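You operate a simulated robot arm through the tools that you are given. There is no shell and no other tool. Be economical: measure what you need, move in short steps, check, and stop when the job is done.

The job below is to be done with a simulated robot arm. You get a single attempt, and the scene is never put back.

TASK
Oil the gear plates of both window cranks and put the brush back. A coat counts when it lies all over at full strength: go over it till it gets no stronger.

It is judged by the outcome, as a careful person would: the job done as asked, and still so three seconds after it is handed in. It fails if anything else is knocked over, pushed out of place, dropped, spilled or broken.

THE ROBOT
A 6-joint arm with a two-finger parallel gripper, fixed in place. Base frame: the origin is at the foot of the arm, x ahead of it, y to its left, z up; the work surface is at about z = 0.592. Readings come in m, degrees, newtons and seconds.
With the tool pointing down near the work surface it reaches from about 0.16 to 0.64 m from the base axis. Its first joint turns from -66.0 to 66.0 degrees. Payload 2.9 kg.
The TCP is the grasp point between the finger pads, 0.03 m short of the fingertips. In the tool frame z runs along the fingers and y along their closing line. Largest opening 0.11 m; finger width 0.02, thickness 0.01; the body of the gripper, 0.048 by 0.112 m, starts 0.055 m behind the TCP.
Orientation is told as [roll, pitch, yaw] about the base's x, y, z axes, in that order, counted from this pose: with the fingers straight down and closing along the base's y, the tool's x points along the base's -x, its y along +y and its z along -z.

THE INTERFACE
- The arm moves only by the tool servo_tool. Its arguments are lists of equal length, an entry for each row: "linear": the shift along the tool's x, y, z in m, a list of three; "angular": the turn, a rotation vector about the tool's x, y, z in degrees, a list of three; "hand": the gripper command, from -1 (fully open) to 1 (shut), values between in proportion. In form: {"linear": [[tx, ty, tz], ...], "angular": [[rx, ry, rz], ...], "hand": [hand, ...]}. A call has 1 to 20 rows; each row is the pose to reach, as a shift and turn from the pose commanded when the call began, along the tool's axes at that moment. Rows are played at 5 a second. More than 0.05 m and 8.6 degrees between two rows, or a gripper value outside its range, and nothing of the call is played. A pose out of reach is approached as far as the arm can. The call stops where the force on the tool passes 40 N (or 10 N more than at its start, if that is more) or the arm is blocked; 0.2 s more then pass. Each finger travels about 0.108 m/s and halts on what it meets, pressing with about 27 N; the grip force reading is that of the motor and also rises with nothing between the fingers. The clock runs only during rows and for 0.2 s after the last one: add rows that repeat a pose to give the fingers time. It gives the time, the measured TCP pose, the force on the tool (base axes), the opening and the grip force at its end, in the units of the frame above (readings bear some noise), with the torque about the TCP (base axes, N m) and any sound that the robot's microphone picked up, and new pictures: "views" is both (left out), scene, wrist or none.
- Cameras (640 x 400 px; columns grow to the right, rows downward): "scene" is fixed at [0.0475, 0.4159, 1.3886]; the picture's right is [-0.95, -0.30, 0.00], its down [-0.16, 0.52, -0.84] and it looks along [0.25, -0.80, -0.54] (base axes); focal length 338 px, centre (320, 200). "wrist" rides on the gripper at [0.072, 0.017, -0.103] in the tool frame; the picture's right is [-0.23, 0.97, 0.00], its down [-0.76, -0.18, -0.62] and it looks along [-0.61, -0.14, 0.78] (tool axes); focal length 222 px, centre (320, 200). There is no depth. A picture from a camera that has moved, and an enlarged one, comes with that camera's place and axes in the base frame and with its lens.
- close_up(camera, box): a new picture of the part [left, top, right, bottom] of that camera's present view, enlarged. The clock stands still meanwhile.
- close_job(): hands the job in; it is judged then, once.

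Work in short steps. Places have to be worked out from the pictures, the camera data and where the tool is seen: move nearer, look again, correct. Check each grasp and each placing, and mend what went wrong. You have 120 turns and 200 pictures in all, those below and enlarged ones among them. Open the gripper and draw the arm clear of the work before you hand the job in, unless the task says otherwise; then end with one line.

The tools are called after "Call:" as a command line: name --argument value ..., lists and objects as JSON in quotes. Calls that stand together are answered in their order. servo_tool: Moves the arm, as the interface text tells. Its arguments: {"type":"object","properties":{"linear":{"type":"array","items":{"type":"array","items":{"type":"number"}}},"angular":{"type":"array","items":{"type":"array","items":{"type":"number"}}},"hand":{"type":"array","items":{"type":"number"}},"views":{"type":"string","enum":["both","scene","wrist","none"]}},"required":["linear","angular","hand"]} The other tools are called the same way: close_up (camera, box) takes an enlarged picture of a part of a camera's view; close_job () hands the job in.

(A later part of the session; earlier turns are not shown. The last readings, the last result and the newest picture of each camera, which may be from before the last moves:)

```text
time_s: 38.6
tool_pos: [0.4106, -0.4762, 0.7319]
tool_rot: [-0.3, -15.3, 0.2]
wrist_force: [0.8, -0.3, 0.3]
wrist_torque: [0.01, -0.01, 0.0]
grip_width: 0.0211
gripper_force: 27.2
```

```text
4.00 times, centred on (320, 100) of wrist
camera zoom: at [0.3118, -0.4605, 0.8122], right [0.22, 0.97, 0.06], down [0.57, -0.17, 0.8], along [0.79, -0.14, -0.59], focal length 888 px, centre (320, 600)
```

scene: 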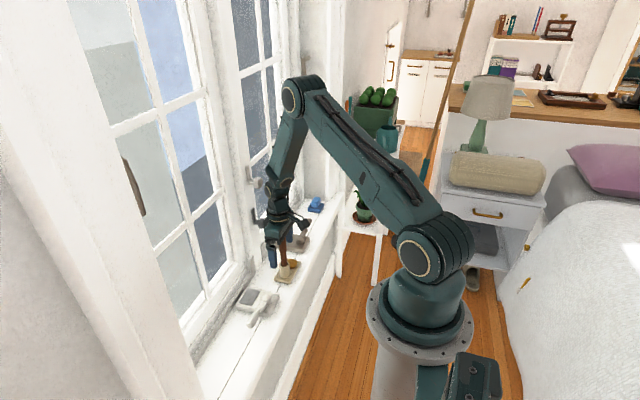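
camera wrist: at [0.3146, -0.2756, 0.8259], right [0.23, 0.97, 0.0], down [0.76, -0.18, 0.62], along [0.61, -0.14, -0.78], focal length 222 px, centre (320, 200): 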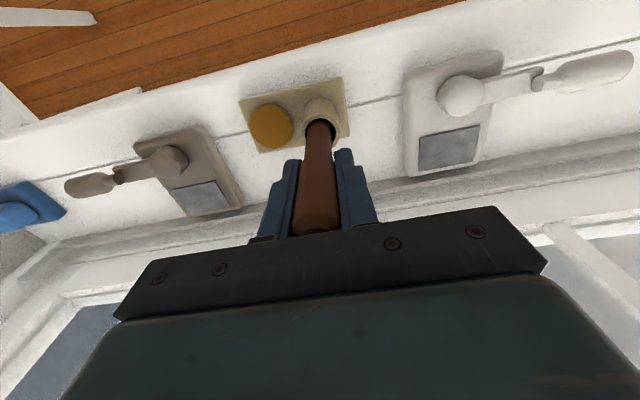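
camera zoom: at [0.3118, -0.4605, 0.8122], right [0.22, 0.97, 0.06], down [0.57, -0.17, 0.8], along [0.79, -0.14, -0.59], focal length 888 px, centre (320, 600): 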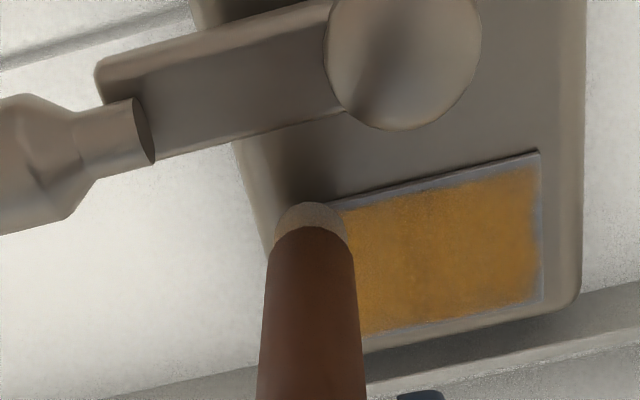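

Lifting to the same inspection pose as before to compare strength.

Call:
servo_tool --linear '[[-0.008, 0.008, -0.022], [-0.015, 0.018, -0.04], [-0.0202, 0.025, -0.0536], [-0.0202, 0.025, -0.0536]]' --angular '[[0, 0, 0], [0, 0, 0], [0, 0, 0], [0, 0, 0]]' --hand '[1, 1, 1, 1]' --views "none"

Call:
close_up --camera "scene" --box '[230, 200, 326, 260]'

Call:
close_up --camera "wrist" --box '[240, 50, 400, 150]'

```text
time_s: 39.6
tool_pos: [0.4172, -0.4515, 0.7891]
tool_rot: [-0.2, -15.5, 0.1]
wrist_force: [-0.1, -0.3, -0.8]
wrist_torque: [0.01, 0.04, -0.06]
grip_width: 0.0213
gripper_force: 26.7
```

```text
6.67 times, centred on (278, 230) of scene
camera zoom: at [0.0475, 0.4159, 1.3886], right [-0.95, -0.3, 0.0], down [-0.16, 0.52, -0.84], along [0.25, -0.8, -0.54], focal length 2252 px, centre (600, 0)
```

zoom: 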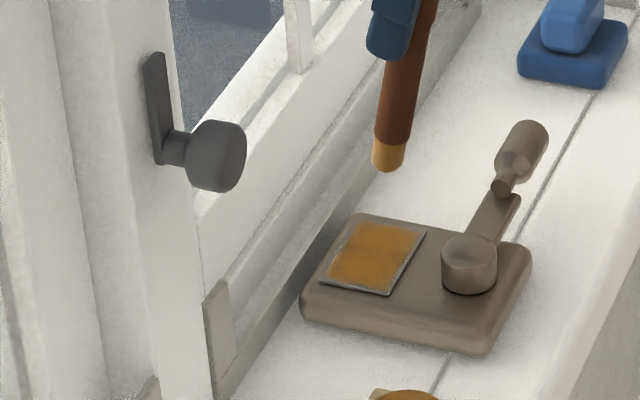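

```text
4.00 times, centred on (320, 100) of wrist
camera zoom: at [0.3183, -0.4361, 0.8693], right [0.22, 0.97, 0.06], down [0.57, -0.17, 0.8], along [0.79, -0.14, -0.59], focal length 888 px, centre (320, 600)
```

zoom: 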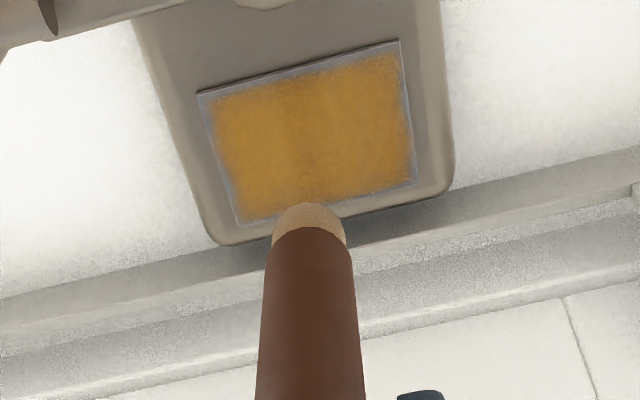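

Strength is unchanged from before apart from slightly fuller edges, so the taupe plate is saturated. Re-dipping for the white one.

Call:
servo_tool --linear '[[0.013, 0.028, -0.0035], [0.026, 0.056, -0.007], [0.039, 0.084, -0.0105], [0.0522, 0.112, -0.014], [0.06, 0.112, 0.014], [0.0667, 0.112, 0.0401], [0.067, 0.112, 0.0411], [0.0673, 0.112, 0.042], [0.0676, 0.112, 0.043], [0.0676, 0.114, 0.043], [0.0676, 0.11, 0.043], [0.0676, 0.112, 0.043], [0.0676, 0.112, 0.043]]' --angular '[[0, 0, 0], [0, 0, 0], [0, 0, 0], [0, 0, 0], [0, 0, 0], [0, 0, 0], [0, 0, 0], [0, 0, 0], [0, 0, 0], [0, 0, 0], [0, 0, 0], [0, 0, 0], [0, 0, 0]]' --hand '[1, 1, 1, 1, 1, 1, 1, 1, 1, 1, 1, 1, 1]' --views "none"

Call:
close_up --camera "scene" --box '[246, 230, 326, 290]'

```text
time_s: 42.5
tool_pos: [0.3639, -0.3395, 0.7298]
tool_rot: [-0.3, -15.5, 0.2]
wrist_force: [-2.3, 1.0, 9.8]
wrist_torque: [0.13, 0.07, -0.02]
grip_width: 0.0211
gripper_force: 27.0
```

```text
6.67 times, centred on (286, 260) of scene
camera zoom: at [0.0474, 0.416, 1.3886], right [-0.95, -0.3, 0.0], down [-0.16, 0.52, -0.84], along [0.25, -0.8, -0.54], focal length 2252 px, centre (547, -200)
```

zoom: 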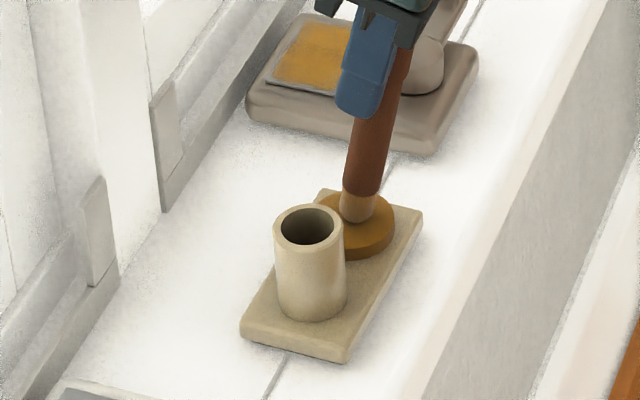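

Contact ≈10 N. Lift 0.08 m, carry along y over to the white crank, then out over its plate.

Call:
servo_tool --linear '[[-0.0104, 0, -0.0386], [-0.0207, 0, -0.0773], [-0.0207, 0.04, -0.0773], [-0.0207, 0.08, -0.0773], [-0.0207, 0.12, -0.0773], [-0.0207, 0.15, -0.0773], [-0.0207, 0.17, -0.0773], [-0.05, 0.17, -0.069], [-0.0825, 0.17, -0.0607], [-0.0751, 0.17, -0.033], [-0.0751, 0.17, -0.033]]' --angular '[[0, 0, 0], [0, 0, 0], [0, 0, 0], [0, 0, 0], [0, 0, 0], [0, 0, 0], [0, 0, 0], [0, 0, 0], [0, 0, 0], [0, 0, 0], [0, 0, 0]]' --hand '[1, 1, 1, 1, 1, 1, 1, 1, 1, 1, 1]' --views "none"

Call:
close_up --camera "scene" --box '[210, 230, 306, 330]'

Call:
close_up --camera "wrist" --box '[240, 30, 400, 150]'

```text
time_s: 44.9
tool_pos: [0.4259, -0.1688, 0.7815]
tool_rot: [-0.3, -15.5, 0.2]
wrist_force: [0.1, -0.7, -0.7]
wrist_torque: [-0.03, 0.01, 0.01]
grip_width: 0.021
gripper_force: 26.9
```

```text
4.00 times, centred on (258, 280) of scene
camera zoom: at [0.0476, 0.4159, 1.3886], right [-0.95, -0.3, 0.0], down [-0.16, 0.52, -0.84], along [0.25, -0.8, -0.54], focal length 1352 px, centre (568, -120)
```

zoom: 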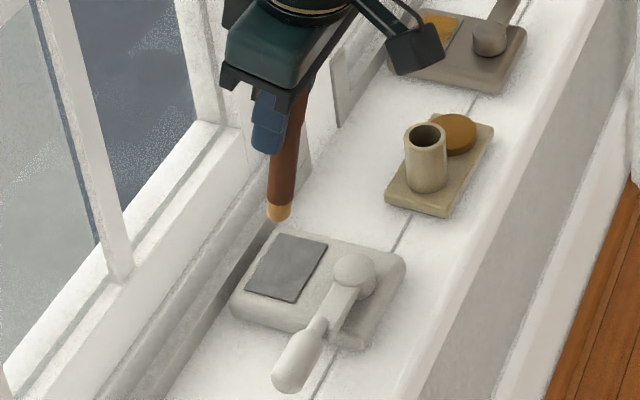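

```text
3.33 times, centred on (320, 90) of wrist
camera zoom: at [0.3272, -0.1525, 0.8621], right [0.22, 0.97, 0.06], down [0.57, -0.17, 0.8], along [0.79, -0.14, -0.59], focal length 740 px, centre (320, 567)
```

zoom: 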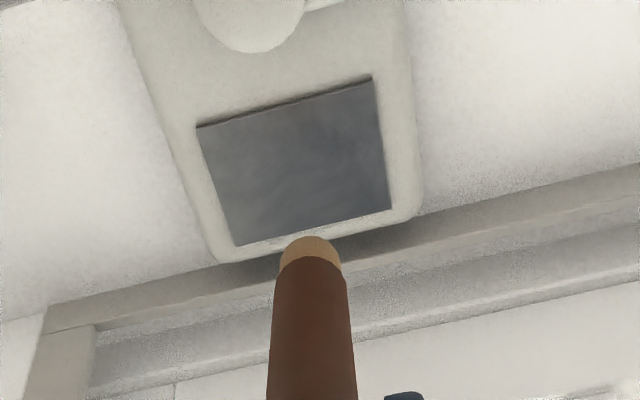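

Tip ≈(0.446, -0.169, 0.668), over the white plate's centre. Lowering to contact.

Call:
servo_tool --linear '[[0.006, 0, 0.0222], [0.0119, 0, 0.0444], [0.0127, 0, 0.0473], [0.0131, 0, 0.0488], [0.0133, 0, 0.0498], [0.0133, 0, 0.0498]]' --angular '[[0, 0, 0], [0, 0, 0], [0, 0, 0], [0, 0, 0], [0, 0, 0], [0, 0, 0]]' --hand '[1, 1, 1, 1, 1, 1]' --views "none"

Call:
close_up --camera "scene" --box '[226, 260, 306, 310]'

```text
time_s: 46.2
tool_pos: [0.4267, -0.1699, 0.7288]
tool_rot: [-0.2, -15.4, 0.1]
wrist_force: [0.2, -0.3, 1.3]
wrist_torque: [-0.02, 0.02, 0.01]
grip_width: 0.0213
gripper_force: 26.8
```

```text
8.00 times, centred on (266, 285) of scene
camera zoom: at [0.0475, 0.4159, 1.3886], right [-0.95, -0.3, 0.0], down [-0.16, 0.52, -0.84], along [0.25, -0.8, -0.54], focal length 2703 px, centre (752, -480)
```

zoom: 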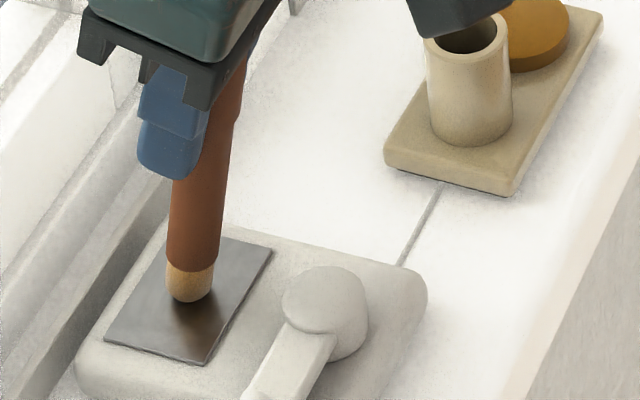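

Light contact. Pressing a millimetre more and stroking the middle row, then the window-side row.

Call:
servo_tool --linear '[[0.0003, 0, 0.001], [0.0003, 0.009, 0.001], [0.0003, 0.018, 0.001], [0.0003, 0.026, 0.001], [0.0003, 0.017, 0.001], [0.0003, 0.008, 0.001], [0.0003, -0.001, 0.001], [0.0003, -0.01, 0.001], [0.0003, -0.019, 0.001], [0.0003, -0.026, 0.001], [-0.006, -0.026, -0.0015], [-0.0123, -0.026, 0.0003], [-0.0113, -0.026, 0.0041], [-0.0113, -0.017, 0.0041], [-0.0113, -0.008, 0.0041], [-0.0113, 0.001, 0.0041], [-0.0113, 0.01, 0.0041], [-0.0113, 0.019, 0.0041], [-0.0113, 0.026, 0.0041], [-0.0113, 0.026, 0.0041]]' --angular '[[0, 0, 0], [0, 0, 0], [0, 0, 0], [0, 0, 0], [0, 0, 0], [0, 0, 0], [0, 0, 0], [0, 0, 0], [0, 0, 0], [0, 0, 0], [0, 0, 0], [0, 0, 0], [0, 0, 0], [0, 0, 0], [0, 0, 0], [0, 0, 0], [0, 0, 0], [0, 0, 0], [0, 0, 0], [0, 0, 0]]' --hand '[1, 1, 1, 1, 1, 1, 1, 1, 1, 1, 1, 1, 1, 1, 1, 1, 1, 1, 1, 1]' --views "none"

Call:
close_up --camera "scene" --box '[226, 260, 306, 310]'

```text
time_s: 50.5
tool_pos: [0.4384, -0.1431, 0.7288]
tool_rot: [-0.3, -15.7, 0.1]
wrist_force: [-0.4, -5.7, 16.1]
wrist_torque: [-0.65, -0.24, -0.09]
grip_width: 0.0214
gripper_force: 26.8
```

```text
8.00 times, centred on (266, 285) of scene
camera zoom: at [0.0473, 0.4158, 1.3886], right [-0.95, -0.3, 0.0], down [-0.16, 0.52, -0.84], along [0.25, -0.8, -0.54], focal length 2703 px, centre (752, -480)
```

zoom: 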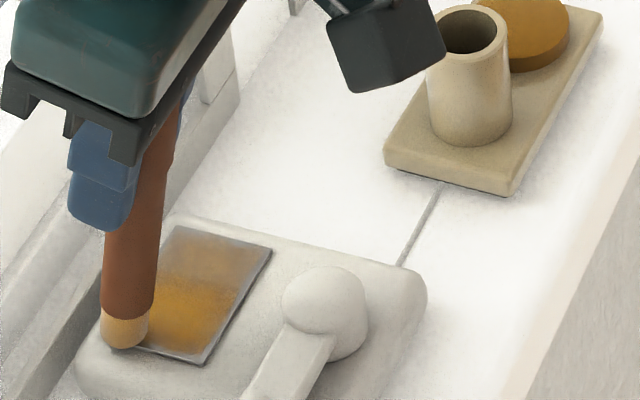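

Good deposit; the far end is still thin. Back along the window row, then the knob-side row.

Call:
servo_tool --linear '[[0, -0.009, -0.0005], [0, -0.018, -0.0005], [0, -0.027, -0.0005], [0, -0.036, -0.0005], [0, -0.045, -0.0005], [0, -0.053, -0.0005], [0.01, -0.053, -0.007], [0.0203, -0.053, -0.01], [0.0213, -0.053, -0.006], [0.0213, -0.045, -0.006], [0.0213, -0.036, -0.006], [0.0213, -0.027, -0.006], [0.0213, -0.018, -0.006], [0.0213, -0.009, -0.006], [0.0213, 0, -0.006], [0.0213, -0.01, -0.006], [0.0213, -0.02, -0.006], [0.0213, -0.032, -0.006], [0.0213, -0.044, -0.006], [0.0213, -0.053, -0.006]]' --angular '[[0, 0, 0], [0, 0, 0], [0, 0, 0], [0, 0, 0], [0, 0, 0], [0, 0, 0], [0, 0, 0], [0, 0, 0], [0, 0, 0], [0, 0, 0], [0, 0, 0], [0, 0, 0], [0, 0, 0], [0, 0, 0], [0, 0, 0], [0, 0, 0], [0, 0, 0], [0, 0, 0], [0, 0, 0], [0, 0, 0]]' --hand '[1, 1, 1, 1, 1, 1, 1, 1, 1, 1, 1, 1, 1, 1, 1, 1, 1, 1, 1, 1]' --views "none"

Call:
close_up --camera "scene" --box '[226, 260, 306, 310]'

```text
time_s: 54.6
tool_pos: [0.4136, -0.197, 0.7274]
tool_rot: [-0.3, -15.5, 0.2]
wrist_force: [0.8, 2.2, 5.9]
wrist_torque: [0.23, -0.12, 0.05]
grip_width: 0.0212
gripper_force: 26.8
```

```text
8.00 times, centred on (266, 285) of scene
camera zoom: at [0.0475, 0.4159, 1.3886], right [-0.95, -0.3, 0.0], down [-0.16, 0.52, -0.84], along [0.25, -0.8, -0.54], focal length 2703 px, centre (752, -480)
```

zoom: 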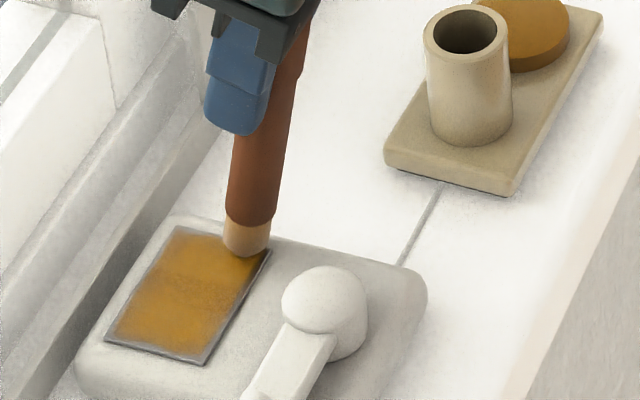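

Nearly all covered. Lift straight up and inspect from the wrist.

Call:
servo_tool --linear '[[-0.008, 0.008, -0.022], [-0.0145, 0.018, -0.04], [-0.022, 0.025, -0.058], [-0.022, 0.025, -0.058]]' --angular '[[0, 0, 0], [0, 0, 0], [0, 0, 0], [0, 0, 0]]' --hand '[1, 1, 1, 1]' --views "none"

Call:
close_up --camera "wrist" --box '[240, 50, 400, 150]'

Call:
close_up --camera "scene" --box '[226, 260, 306, 310]'

```text
time_s: 55.6
tool_pos: [0.4216, -0.1711, 0.7894]
tool_rot: [-0.3, -15.5, 0.1]
wrist_force: [0.0, 0.1, -1.5]
wrist_torque: [-0.01, -0.02, 0.02]
grip_width: 0.021
gripper_force: 27.1
```

```text
4.00 times, centred on (320, 100) of wrist
camera zoom: at [0.3236, -0.155, 0.8706], right [0.22, 0.97, 0.06], down [0.57, -0.17, 0.8], along [0.79, -0.14, -0.59], focal length 888 px, centre (320, 600)
```

zoom: 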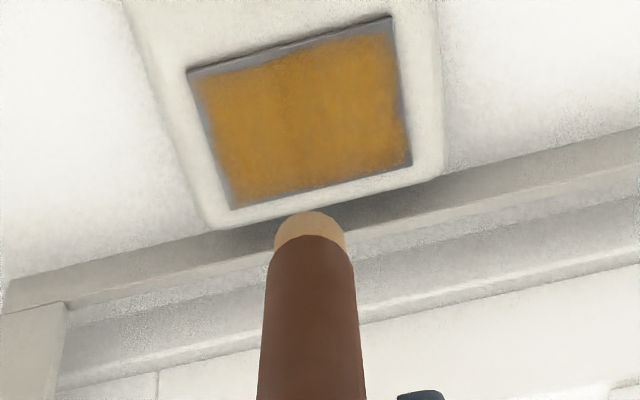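

```text
8.00 times, centred on (266, 285) of scene
camera zoom: at [0.0475, 0.4159, 1.3886], right [-0.95, -0.3, 0.0], down [-0.16, 0.52, -0.84], along [0.25, -0.8, -0.54], focal length 2703 px, centre (752, -480)
```

zoom: 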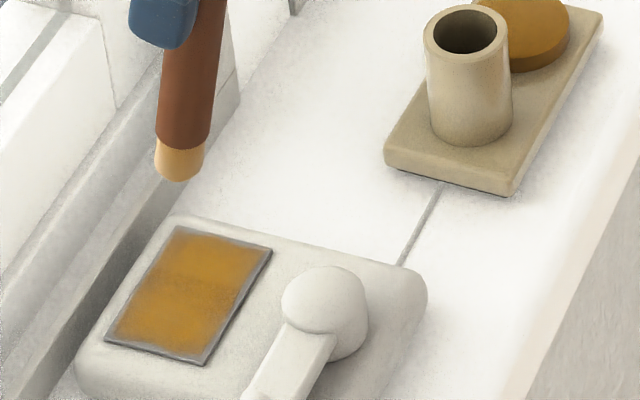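

A good even coat with a slight margin. I'll re-dip and make a second full pass including edges, to see whether it gets any stronger.

Call:
servo_tool --linear '[[0.02, -0.005, -0.028], [0.0504, -0.02, -0.0342], [0.0504, -0.06, -0.0342], [0.0504, -0.1, -0.0342], [0.0504, -0.14, -0.0342], [0.0504, -0.169, -0.0342], [0.06, -0.169, 0.0], [0.0685, -0.169, 0.0334], [0.0701, -0.169, 0.0392], [0.0704, -0.169, 0.0405], [0.0707, -0.169, 0.0415], [0.071, -0.169, 0.0426], [0.071, -0.167, 0.0426], [0.071, -0.171, 0.0426], [0.071, -0.169, 0.0426]]' --angular '[[0, 0, 0], [0, 0, 0], [0, 0, 0], [0, 0, 0], [0, 0, 0], [0, 0, 0], [0, 0, 0], [0, 0, 0], [0, 0, 0], [0, 0, 0], [0, 0, 0], [0, 0, 0], [0, 0, 0], [0, 0, 0], [0, 0, 0]]' --hand '[1, 1, 1, 1, 1, 1, 1, 1, 1, 1, 1, 1, 1, 1, 1]' --views "none"

Call:
close_up --camera "scene" --box '[246, 230, 326, 290]'

```text
time_s: 58.9
tool_pos: [0.3655, -0.3399, 0.7311]
tool_rot: [-0.3, -15.5, 0.1]
wrist_force: [0.0, -0.5, 1.1]
wrist_torque: [0.0, 0.05, 0.0]
grip_width: 0.0212
gripper_force: 26.7
```

```text
6.67 times, centred on (286, 260) of scene
camera zoom: at [0.0475, 0.4159, 1.3886], right [-0.95, -0.3, 0.0], down [-0.16, 0.52, -0.84], along [0.25, -0.8, -0.54], focal length 2252 px, centre (547, -200)
```

zoom: 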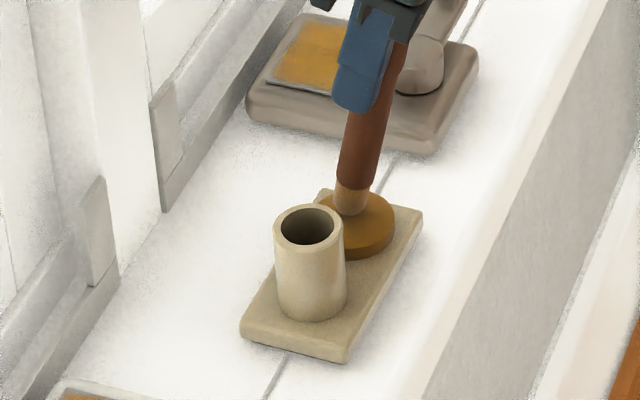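

Pressing slightly more to load, then straight to the white plate's window-side far corner, hovering.

Call:
servo_tool --linear '[[0.0004, 0, 0.0015], [0.0004, 0.001, 0.0015], [0.0004, -0.001, 0.0015], [-0.0104, 0, -0.0386], [-0.0207, 0, -0.0773], [-0.0207, 0.04, -0.0773], [-0.0207, 0.08, -0.0773], [-0.0207, 0.12, -0.0773], [-0.0207, 0.146, -0.0773], [-0.058, 0.146, -0.067], [-0.0956, 0.146, -0.0572], [-0.087, 0.146, -0.025], [-0.0772, 0.146, 0.0114], [-0.0772, 0.146, 0.0114]]' --angular '[[0, 0, 0], [0, 0, 0], [0, 0, 0], [0, 0, 0], [0, 0, 0], [0, 0, 0], [0, 0, 0], [0, 0, 0], [0, 0, 0], [0, 0, 0], [0, 0, 0], [0, 0, 0], [0, 0, 0], [0, 0, 0]]' --hand '[1, 1, 1, 1, 1, 1, 1, 1, 1, 1, 1, 1, 1, 1]' --views "none"

Call:
close_up --camera "scene" --box '[226, 260, 306, 310]'

```text
time_s: 61.9
tool_pos: [0.4411, -0.1944, 0.7413]
tool_rot: [-0.3, -15.6, 0.1]
wrist_force: [0.2, -0.3, -0.3]
wrist_torque: [0.0, -0.01, -0.02]
grip_width: 0.0212
gripper_force: 27.1
```

```text
8.00 times, centred on (266, 285) of scene
camera zoom: at [0.0476, 0.4159, 1.3886], right [-0.95, -0.3, 0.0], down [-0.16, 0.52, -0.84], along [0.25, -0.8, -0.54], focal length 2703 px, centre (752, -480)
```

zoom: 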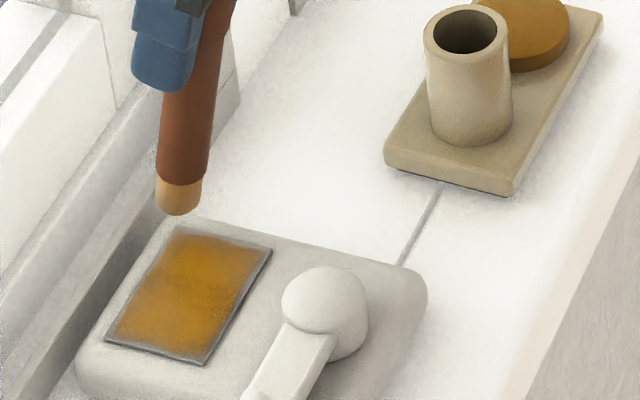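

Down onto the window edge and stroke, then the next row back.

Call:
servo_tool --linear '[[0.0021, 0, 0.008], [0.0028, 0, 0.0108], [0.0033, 0, 0.0124], [0.0033, 0.009, 0.0124], [0.0033, 0.018, 0.0124], [0.0033, 0.027, 0.0124], [0.0033, 0.036, 0.0124], [0.0033, 0.045, 0.0124], [0.0033, 0.052, 0.0124], [0.0078, 0.052, 0.007], [0.0138, 0.052, 0.0096], [0.0138, 0.043, 0.0096], [0.0138, 0.034, 0.0096], [0.0138, 0.025, 0.0096], [0.0138, 0.016, 0.0096], [0.0138, 0.007, 0.0096], [0.0138, -0.001, 0.0096]]' --angular '[[0, 0, 0], [0, 0, 0], [0, 0, 0], [0, 0, 0], [0, 0, 0], [0, 0, 0], [0, 0, 0], [0, 0, 0], [0, 0, 0], [0, 0, 0], [0, 0, 0], [0, 0, 0], [0, 0, 0], [0, 0, 0], [0, 0, 0], [0, 0, 0], [0, 0, 0]]' --hand '[1, 1, 1, 1, 1, 1, 1, 1, 1, 1, 1, 1, 1, 1, 1, 1, 1]' --views "none"

Call:
close_up --camera "scene" --box '[226, 260, 306, 310]'

```text
time_s: 65.5
tool_pos: [0.4328, -0.1933, 0.7278]
tool_rot: [-0.1, -15.7, 0.2]
wrist_force: [0.1, 10.6, 28.1]
wrist_torque: [1.25, -0.41, 0.19]
grip_width: 0.0212
gripper_force: 26.8
```

```text
8.00 times, centred on (266, 285) of scene
camera zoom: at [0.0471, 0.4162, 1.3885], right [-0.95, -0.3, 0.0], down [-0.16, 0.52, -0.84], along [0.25, -0.8, -0.54], focal length 2703 px, centre (752, -480)
```

zoom: 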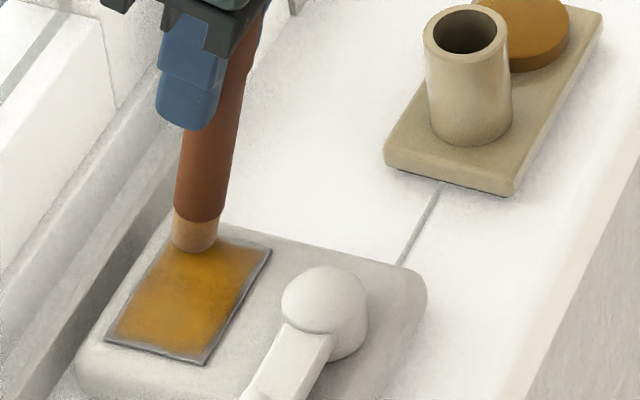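

Pressure was heavy (28 N); backing off 1.5 mm and doing the two knob-side rows.

Call:
servo_tool --linear '[[-0.001, 0, -0.004], [0.009, 0, -0.0075], [0.0102, 0, -0.0043], [0.0102, 0.009, -0.0043], [0.0102, 0.018, -0.0043], [0.0102, 0.027, -0.0043], [0.0102, 0.036, -0.0043], [0.0102, 0.045, -0.0043], [0.0102, 0.053, -0.0043], [0.014, 0.053, -0.01], [0.0189, 0.053, -0.0067], [0.0189, 0.044, -0.0067], [0.0189, 0.035, -0.0067], [0.0189, 0.026, -0.0067], [0.0189, 0.017, -0.0067], [0.0189, 0.008, -0.0067], [0.0189, 0, -0.0067], [0.018, 0, -0.01]]' --angular '[[0, 0, 0], [0, 0, 0], [0, 0, 0], [0, 0, 0], [0, 0, 0], [0, 0, 0], [0, 0, 0], [0, 0, 0], [0, 0, 0], [0, 0, 0], [0, 0, 0], [0, 0, 0], [0, 0, 0], [0, 0, 0], [0, 0, 0], [0, 0, 0], [0, 0, 0], [0, 0, 0]]' --hand '[1, 1, 1, 1, 1, 1, 1, 1, 1, 1, 1, 1, 1, 1, 1, 1, 1, 1]' --views "none"

Call:
close_up --camera "scene" --box '[226, 260, 306, 310]'

```text
time_s: 69.2
tool_pos: [0.4123, -0.1962, 0.7309]
tool_rot: [-0.3, -15.4, 0.2]
wrist_force: [0.1, -0.7, -0.2]
wrist_torque: [0.0, -0.01, -0.02]
grip_width: 0.021
gripper_force: 26.5
```

```text
8.00 times, centred on (266, 285) of scene
camera zoom: at [0.0476, 0.4159, 1.3886], right [-0.95, -0.3, 0.0], down [-0.16, 0.52, -0.84], along [0.25, -0.8, -0.54], focal length 2703 px, centre (752, -480)
```

zoom: 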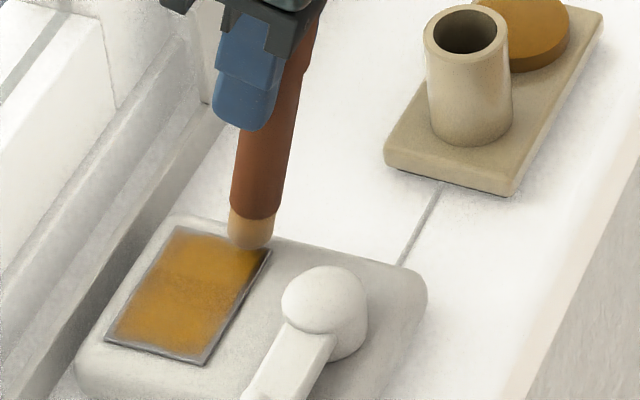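

A margin on the knob side is still grey; one stroke with the tip centred near that very edge to see if it changes.

Call:
servo_tool --linear '[[0.0039, 0, -0.001], [0.0048, 0, 0.0025], [0.0048, 0.009, 0.0025], [0.0048, 0.018, 0.0025], [0.0048, 0.027, 0.0025], [0.0048, 0.036, 0.0025], [0.0048, 0.045, 0.0025], [0.0048, 0.053, 0.0025], [0.0048, 0.044, 0.0025], [0.0048, 0.035, 0.0025], [0.0048, 0.026, 0.0025], [0.002, 0.026, -0.01], [-0.006, 0.026, -0.03], [-0.0155, 0.026, -0.056], [-0.0155, 0.026, -0.056]]' --angular '[[0, 0, 0], [0, 0, 0], [0, 0, 0], [0, 0, 0], [0, 0, 0], [0, 0, 0], [0, 0, 0], [0, 0, 0], [0, 0, 0], [0, 0, 0], [0, 0, 0], [0, 0, 0], [0, 0, 0], [0, 0, 0], [0, 0, 0]]' --hand '[1, 1, 1, 1, 1, 1, 1, 1, 1, 1, 1, 1, 1, 1, 1]' --views "none"

Call:
close_up --camera "wrist" --box '[240, 50, 400, 150]'

Call:
close_up --camera "scene" --box '[226, 260, 306, 310]'

```text
time_s: 72.5
tool_pos: [0.411, -0.1661, 0.7885]
tool_rot: [-0.2, -15.5, 0.0]
wrist_force: [0.0, 0.0, -0.4]
wrist_torque: [0.01, 0.0, -0.03]
grip_width: 0.0211
gripper_force: 26.8
```

```text
4.00 times, centred on (320, 100) of wrist
camera zoom: at [0.313, -0.1505, 0.8698], right [0.22, 0.97, 0.06], down [0.57, -0.17, 0.8], along [0.79, -0.14, -0.59], focal length 888 px, centre (320, 600)
```

zoom: 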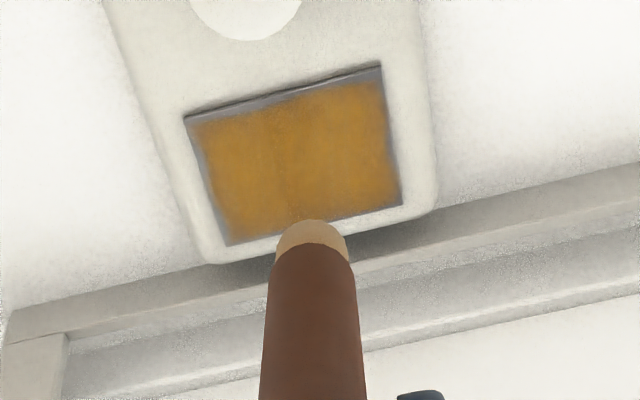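

```text
8.00 times, centred on (266, 285) of scene
camera zoom: at [0.0475, 0.4159, 1.3886], right [-0.95, -0.3, 0.0], down [-0.16, 0.52, -0.84], along [0.25, -0.8, -0.54], focal length 2703 px, centre (752, -480)
```

zoom: 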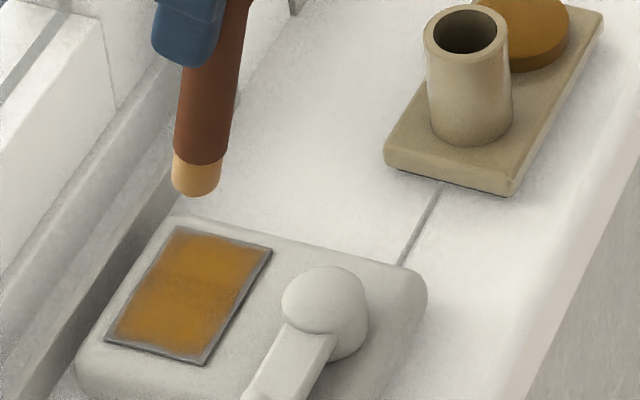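

The margin did not change even when brushed directly, so it is the plate's rim and the field is at full strength. One tight check of both plates for patches.

Call:
close_up --camera "wrist" --box '[280, 60, 344, 116]'

Call:
close_up --camera "scene" --box '[260, 226, 292, 246]'

Call:
close_up --camera "scene" --box '[236, 286, 264, 308]'

```text
7.14 times, centred on (312, 88) of wrist
camera zoom: at [0.313, -0.1505, 0.8698], right [0.22, 0.97, 0.06], down [0.57, -0.17, 0.8], along [0.79, -0.14, -0.59], focal length 1587 px, centre (377, 1000)
```

zoom: 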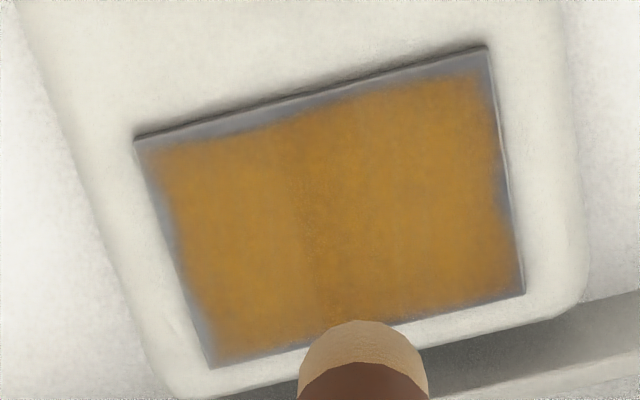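

```text
16.00 times, centred on (276, 236) of scene
camera zoom: at [0.0475, 0.4159, 1.3886], right [-0.95, -0.3, 0.0], down [-0.16, 0.52, -0.84], along [0.25, -0.8, -0.54], focal length 5406 px, centre (1024, -376)
```

zoom: 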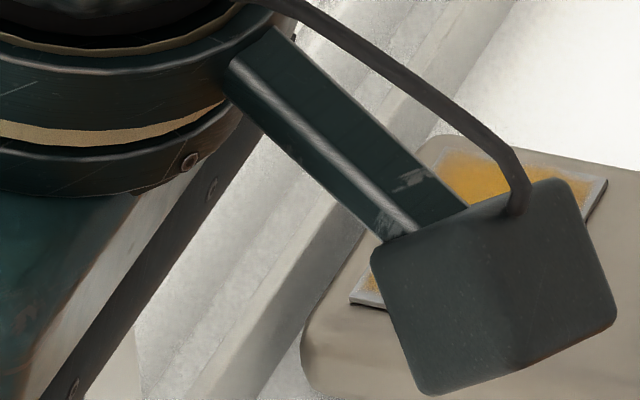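

```text
16.00 times, centred on (250, 297) of scene
camera zoom: at [0.0475, 0.4159, 1.3886], right [-0.95, -0.3, 0.0], down [-0.16, 0.52, -0.84], along [0.25, -0.8, -0.54], focal length 5406 px, centre (1440, -1352)
```

zoom: 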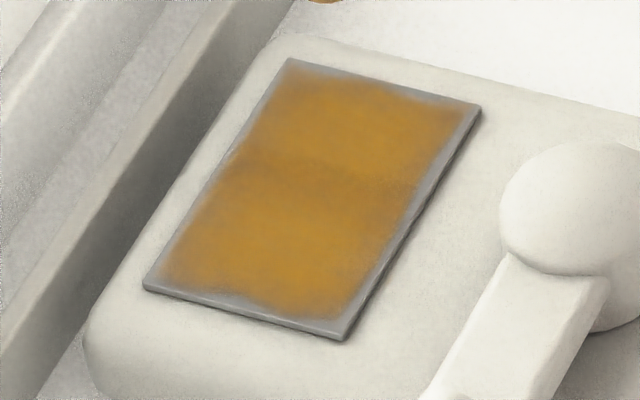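

Margins on the knob side and near end are a bit wider than elsewhere. One more stroke right on the knob-side edge, then dabs along the near end, and compare.

Call:
servo_tool --linear '[[0.011, 0.015, 0.018], [0.0165, 0.025, 0.042], [0.0199, 0.025, 0.055], [0.0206, 0.025, 0.0575], [0.0206, 0.016, 0.0575], [0.0206, 0.007, 0.0575], [0.0206, -0.002, 0.0575], [0.0206, -0.011, 0.0575], [0.0206, -0.02, 0.0575], [0.0206, -0.029, 0.0575], [0.0206, -0.02, 0.0575], [0.0206, -0.011, 0.0575], [0.0206, -0.002, 0.0575], [0.0206, 0.007, 0.0575], [0.0206, 0.016, 0.0575], [0.0206, 0.024, 0.0575], [0.0206, 0.026, 0.0575], [0.0196, 0.026, 0.0535]]' --angular '[[0, 0, 0], [0, 0, 0], [0, 0, 0], [0, 0, 0], [0, 0, 0], [0, 0, 0], [0, 0, 0], [0, 0, 0], [0, 0, 0], [0, 0, 0], [0, 0, 0], [0, 0, 0], [0, 0, 0], [0, 0, 0], [0, 0, 0], [0, 0, 0], [0, 0, 0], [0, 0, 0]]' --hand '[1, 1, 1, 1, 1, 1, 1, 1, 1, 1, 1, 1, 1, 1, 1, 1, 1, 1]' --views "none"

Call:
close_up --camera "scene" --box '[226, 276, 274, 312]'

```text
time_s: 76.2
tool_pos: [0.408, -0.1431, 0.7329]
tool_rot: [-0.4, -15.5, 0.1]
wrist_force: [-0.5, -0.6, 0.9]
wrist_torque: [0.0, 0.01, -0.01]
grip_width: 0.0213
gripper_force: 27.0
```

```text
11.11 times, centred on (250, 294) of scene
camera zoom: at [0.0475, 0.4159, 1.3886], right [-0.95, -0.3, 0.0], down [-0.16, 0.52, -0.84], along [0.25, -0.8, -0.54], focal length 3754 px, centre (1098, -844)
```

zoom: 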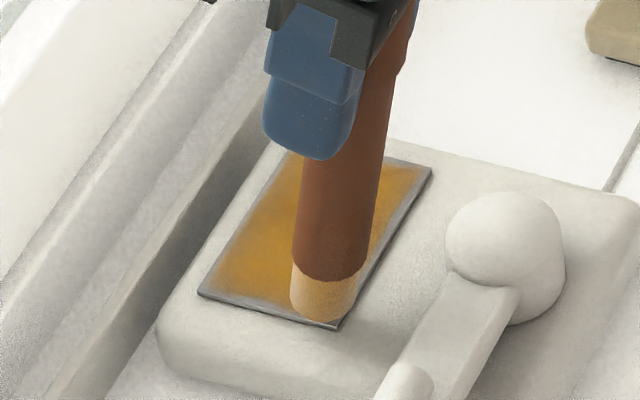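

The rim stays grey even directly under the brush, so both coats are complete. Now lift, carry the brush back over the cup and turn the tool +10.2° so the brush hangs vertical.

Call:
servo_tool --linear '[[-0.01, 0, -0.0386], [-0.0207, 0, -0.0773], [-0.01, -0.04, -0.08], [0.001, -0.08, -0.0852], [0.001, -0.12, -0.0852], [0.001, -0.147, -0.0852], [0.001, -0.147, -0.0852]]' --angular '[[0, 0, 0], [0, 0, 0], [0, 5.1, 0], [0, 10.2, 0], [0, 10.2, 0], [0, 10.2, 0], [0, 10.2, 0]]' --hand '[1, 1, 1, 1, 1, 1, 1]' --views "none"

Call:
close_up --camera "scene" --box '[238, 200, 334, 284]'

Call:
close_up --camera "wrist" --box '[220, 40, 420, 165]'

```text
time_s: 77.8
tool_pos: [0.3823, -0.2893, 0.8142]
tool_rot: [-0.2, -5.3, 0.1]
wrist_force: [0.2, -1.0, -0.6]
wrist_torque: [0.0, 0.01, -0.01]
grip_width: 0.021
gripper_force: 27.5
```

```text
4.76 times, centred on (286, 242) of scene
camera zoom: at [0.0476, 0.4158, 1.3886], right [-0.95, -0.3, 0.0], down [-0.16, 0.52, -0.84], along [0.25, -0.8, -0.54], focal length 1609 px, centre (482, 0)
```

zoom: 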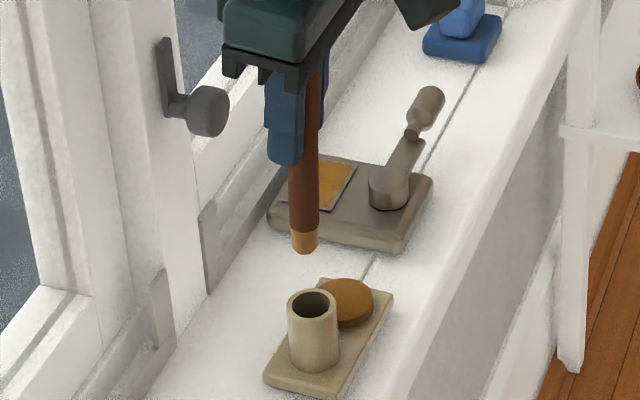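

```text
3.20 times, centred on (320, 102) of wrist
camera zoom: at [0.2999, -0.2737, 0.9104], right [0.22, 0.97, 0.02], down [0.7, -0.17, 0.69], along [0.68, -0.14, -0.72], focal length 711 px, centre (320, 512)
```

zoom: 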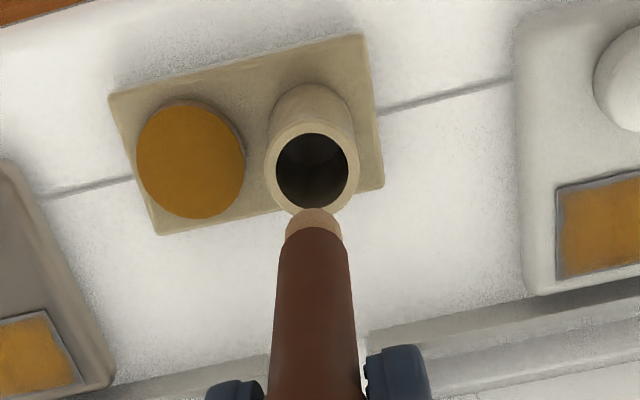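

The tip is loaded and hanging roughly vertical near the cup. Zooming to measure brush lean and the cup's mouth exactly.

Call:
close_up --camera "scene" --box '[266, 216, 314, 276]'

Call:
close_up --camera "wrist" --box '[280, 70, 360, 165]'

```text
6.67 times, centred on (290, 246) of scene
camera zoom: at [0.0476, 0.4158, 1.3886], right [-0.95, -0.3, 0.0], down [-0.16, 0.52, -0.84], along [0.25, -0.8, -0.54], focal length 2252 px, centre (520, -107)
```

zoom: 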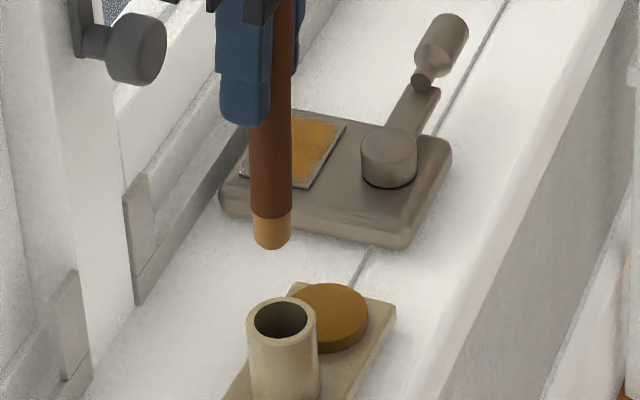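

```text
4.21 times, centred on (320, 118) of wrist
camera zoom: at [0.2999, -0.2737, 0.9104], right [0.22, 0.97, 0.02], down [0.7, -0.17, 0.69], along [0.68, -0.14, -0.72], focal length 935 px, centre (320, 547)
```

zoom: 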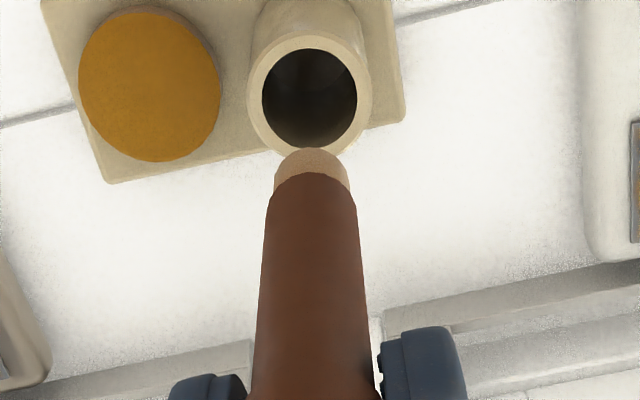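

Brush lean is ≈2.5°; tip and cup axes agree within ~2 mm (clearance ≈3 mm). I'll correct +2° keeping the tip in place and lower to just above the rim.

Call:
servo_tool --linear '[[-0.004, 0, 0.0004], [-0.0025, 0, 0.018], [-0.0006, 0, 0.0372], [-0.0006, 0, 0.0372]]' --angular '[[0, 2, 0], [0, 2, 0], [0, 2, 0], [0, 2, 0]]' --hand '[1, 1, 1, 1]' --views "none"

Call:
close_up --camera "scene" --box '[266, 226, 314, 286]'

Call:
close_up --camera "wrist" --box '[280, 70, 360, 165]'

```text
time_s: 78.8
tool_pos: [0.3877, -0.2902, 0.7793]
tool_rot: [-0.4, -3.2, 0.1]
wrist_force: [0.3, 0.1, -0.2]
wrist_torque: [-0.02, -0.03, -0.01]
grip_width: 0.0211
gripper_force: 26.8
```

```text
6.67 times, centred on (290, 256) of scene
camera zoom: at [0.0475, 0.4159, 1.3886], right [-0.95, -0.3, 0.0], down [-0.16, 0.52, -0.84], along [0.25, -0.8, -0.54], focal length 2252 px, centre (520, -173)
```

zoom: 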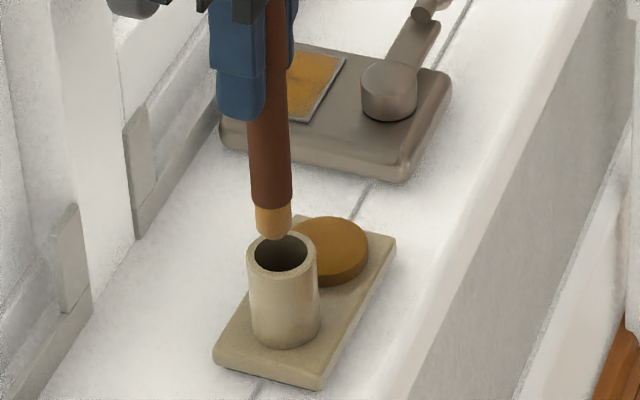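

```text
4.21 times, centred on (320, 118) of wrist
camera zoom: at [0.3087, -0.2744, 0.8779], right [0.23, 0.97, 0.01], down [0.72, -0.17, 0.67], along [0.65, -0.14, -0.75], focal length 935 px, centre (320, 547)
```

zoom: 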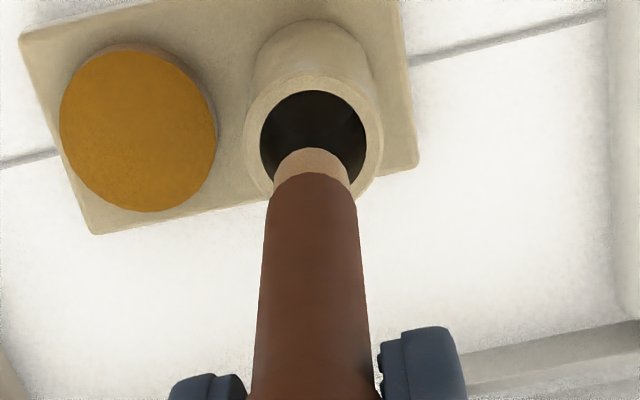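

Both views show the tip about 3.5 mm too far in +x. Shift it and lower to just at the rim, then recheck.

Call:
servo_tool --linear '[[0.0035, 0, -0.0002], [0.0038, 0, 0.005], [0.004, 0, 0.009], [0.004, 0, 0.009]]' --angular '[[0, 0, 0], [0, 0, 0], [0, 0, 0], [0, 0, 0]]' --hand '[1, 1, 1, 1]' --views "none"

Call:
close_up --camera "scene" --box '[266, 236, 314, 276]'

Call:
close_up --camera "wrist" --box '[280, 70, 360, 130]'

```text
time_s: 79.8
tool_pos: [0.3848, -0.2896, 0.7698]
tool_rot: [-0.3, -3.3, 0.1]
wrist_force: [0.4, 0.7, 0.1]
wrist_torque: [0.01, 0.0, 0.0]
grip_width: 0.0211
gripper_force: 26.8
```

```text
10.00 times, centred on (290, 256) of scene
camera zoom: at [0.0475, 0.4159, 1.3886], right [-0.95, -0.3, 0.0], down [-0.16, 0.52, -0.84], along [0.25, -0.8, -0.54], focal length 3379 px, centre (620, -360)
```

zoom: 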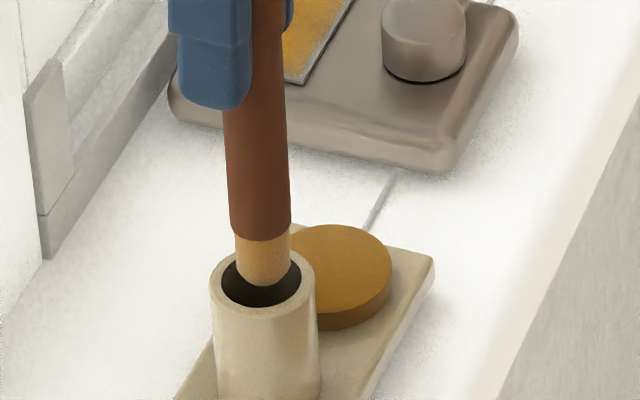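

```text
6.67 times, centred on (320, 100) of wrist
camera zoom: at [0.3049, -0.2738, 0.8685], right [0.23, 0.97, 0.01], down [0.72, -0.17, 0.67], along [0.65, -0.14, -0.75], focal length 1481 px, centre (320, 867)
```

zoom: 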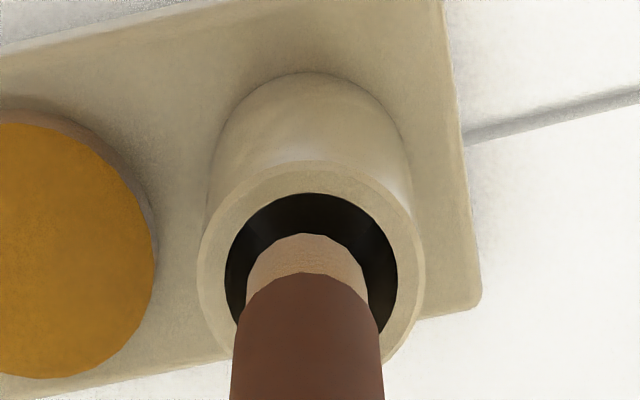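

Well centred. Nudge 1 mm in -x and lower 30 mm into the cup, watching force.

Call:
servo_tool --linear '[[0.0012, 0.0003, 0.004], [0.0014, 0.0003, 0.008], [0.0018, 0.0003, 0.015], [0.0022, 0.0003, 0.022], [0.0027, 0.0003, 0.03], [0.0027, 0.0003, 0.03]]' --angular '[[0, 0, 0], [0, 0, 0], [0, 0, 0], [0, 0, 0], [0, 0, 0], [0, 0, 0]]' --hand '[1, 1, 1, 1, 1, 1]' --views "none"

Call:
close_up --camera "scene" --box '[266, 236, 314, 276]'

Call:
close_up --camera "wrist" --box '[280, 70, 360, 130]'

```text
time_s: 81.2
tool_pos: [0.3849, -0.289, 0.7391]
tool_rot: [-0.3, -3.3, 0.2]
wrist_force: [-0.2, -0.2, -0.4]
wrist_torque: [-0.01, 0.0, 0.0]
grip_width: 0.0209
gripper_force: 27.0
```

```text
10.00 times, centred on (290, 256) of scene
camera zoom: at [0.0475, 0.4159, 1.3886], right [-0.95, -0.3, 0.0], down [-0.16, 0.52, -0.84], along [0.25, -0.8, -0.54], focal length 3379 px, centre (620, -360)
```

zoom: 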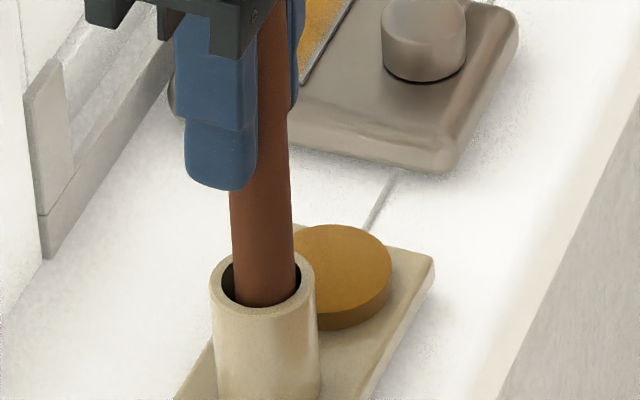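

```text
6.67 times, centred on (320, 100) of wrist
camera zoom: at [0.3046, -0.2727, 0.8382], right [0.23, 0.97, 0.01], down [0.72, -0.17, 0.67], along [0.65, -0.14, -0.75], focal length 1481 px, centre (320, 867)
```

zoom: 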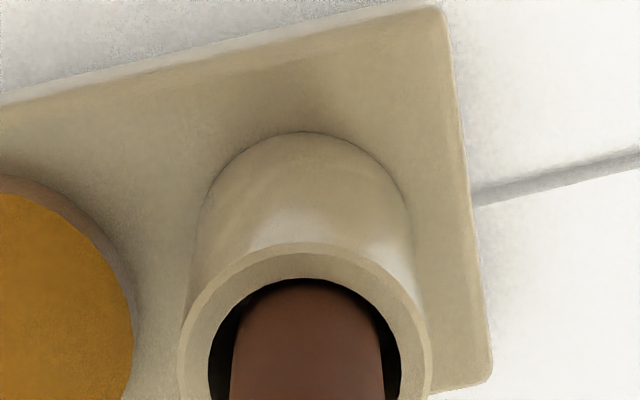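

Going in freely (no force). Nudge back 1.5 mm in +x and lower the rest in small steps to seat.

Call:
servo_tool --linear '[[-0.0013, 0, 0.004], [-0.0013, 0, 0.008], [-0.001, 0, 0.012], [-0.0008, 0, 0.015], [-0.0007, 0, 0.017], [-0.0006, 0, 0.019], [-0.0006, 0, 0.02], [-0.0006, 0, 0.02]]' --angular '[[0, 0, 0], [0, 0, 0], [0, 0, 0], [0, 0, 0], [0, 0, 0], [0, 0, 0], [0, 0, 0], [0, 0, 0]]' --hand '[1, 1, 1, 1, 1, 1, 1, 1]' --views "none"

Call:
close_up --camera "scene" --box '[266, 236, 314, 276]'

```text
time_s: 83.0
tool_pos: [0.3864, -0.2898, 0.721]
tool_rot: [-0.3, -3.4, 0.2]
wrist_force: [-6.1, 2.1, 28.7]
wrist_torque: [0.27, 0.82, -0.01]
grip_width: 0.0209
gripper_force: 27.4
```

```text
10.00 times, centred on (290, 256) of scene
camera zoom: at [0.0471, 0.4162, 1.3885], right [-0.95, -0.3, 0.0], down [-0.16, 0.52, -0.84], along [0.25, -0.8, -0.54], focal length 3379 px, centre (620, -360)
```

zoom: 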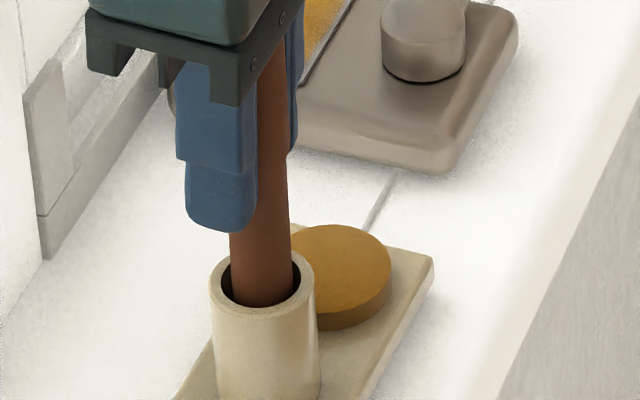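

Seated on the bottom (28 N). Ease up 1.5 mm to unload, then open the fingers gently.

Call:
servo_tool --linear '[[0, 0, -0.001], [0, 0, -0.0015], [0, 0, -0.0015], [0, 0, -0.0015], [0, 0, -0.0015], [0, 0, -0.0015], [0, 0, -0.0015], [0, 0, -0.0015]]' --angular '[[0, 0, 0], [0, 0, 0], [0, 0, 0], [0, 0, 0], [0, 0, 0], [0, 0, 0], [0, 0, 0], [0, 0, 0]]' --hand '[1, 1, 0.6, 0.3, 0, -0.3, -0.6, -0.6]' --views "none"

Call:
close_up --camera "scene" --box '[242, 216, 322, 276]'

Call:
close_up --camera "wrist" --box '[220, 60, 420, 240]'

```text
time_s: 84.8
tool_pos: [0.386, -0.2905, 0.7204]
tool_rot: [-0.3, -3.3, 0.1]
wrist_force: [0.6, 0.4, 0.0]
wrist_torque: [-0.01, 0.01, -0.02]
grip_width: 0.0881
gripper_force: 0.1
```

```text
6.67 times, centred on (282, 246) of scene
camera zoom: at [0.0475, 0.4159, 1.3886], right [-0.95, -0.3, 0.0], down [-0.16, 0.52, -0.84], along [0.25, -0.8, -0.54], focal length 2252 px, centre (573, -107)
```

zoom: 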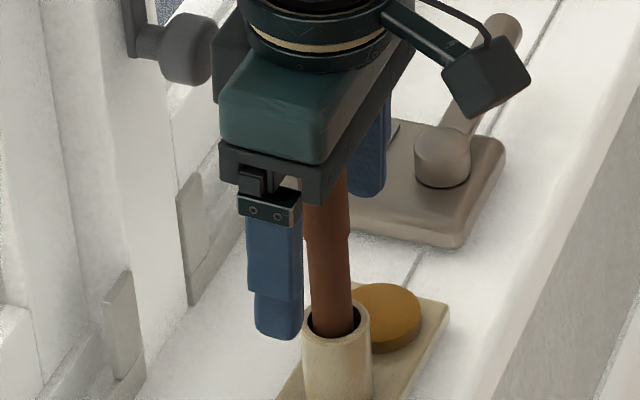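

```text
2.22 times, centred on (320, 150) of wrist
camera zoom: at [0.3056, -0.2741, 0.8195], right [0.23, 0.97, 0.01], down [0.72, -0.17, 0.67], along [0.65, -0.14, -0.75], focal length 494 px, centre (320, 311)
```

zoom: 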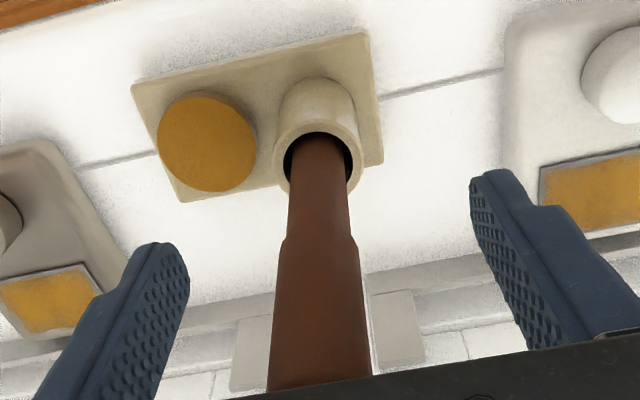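

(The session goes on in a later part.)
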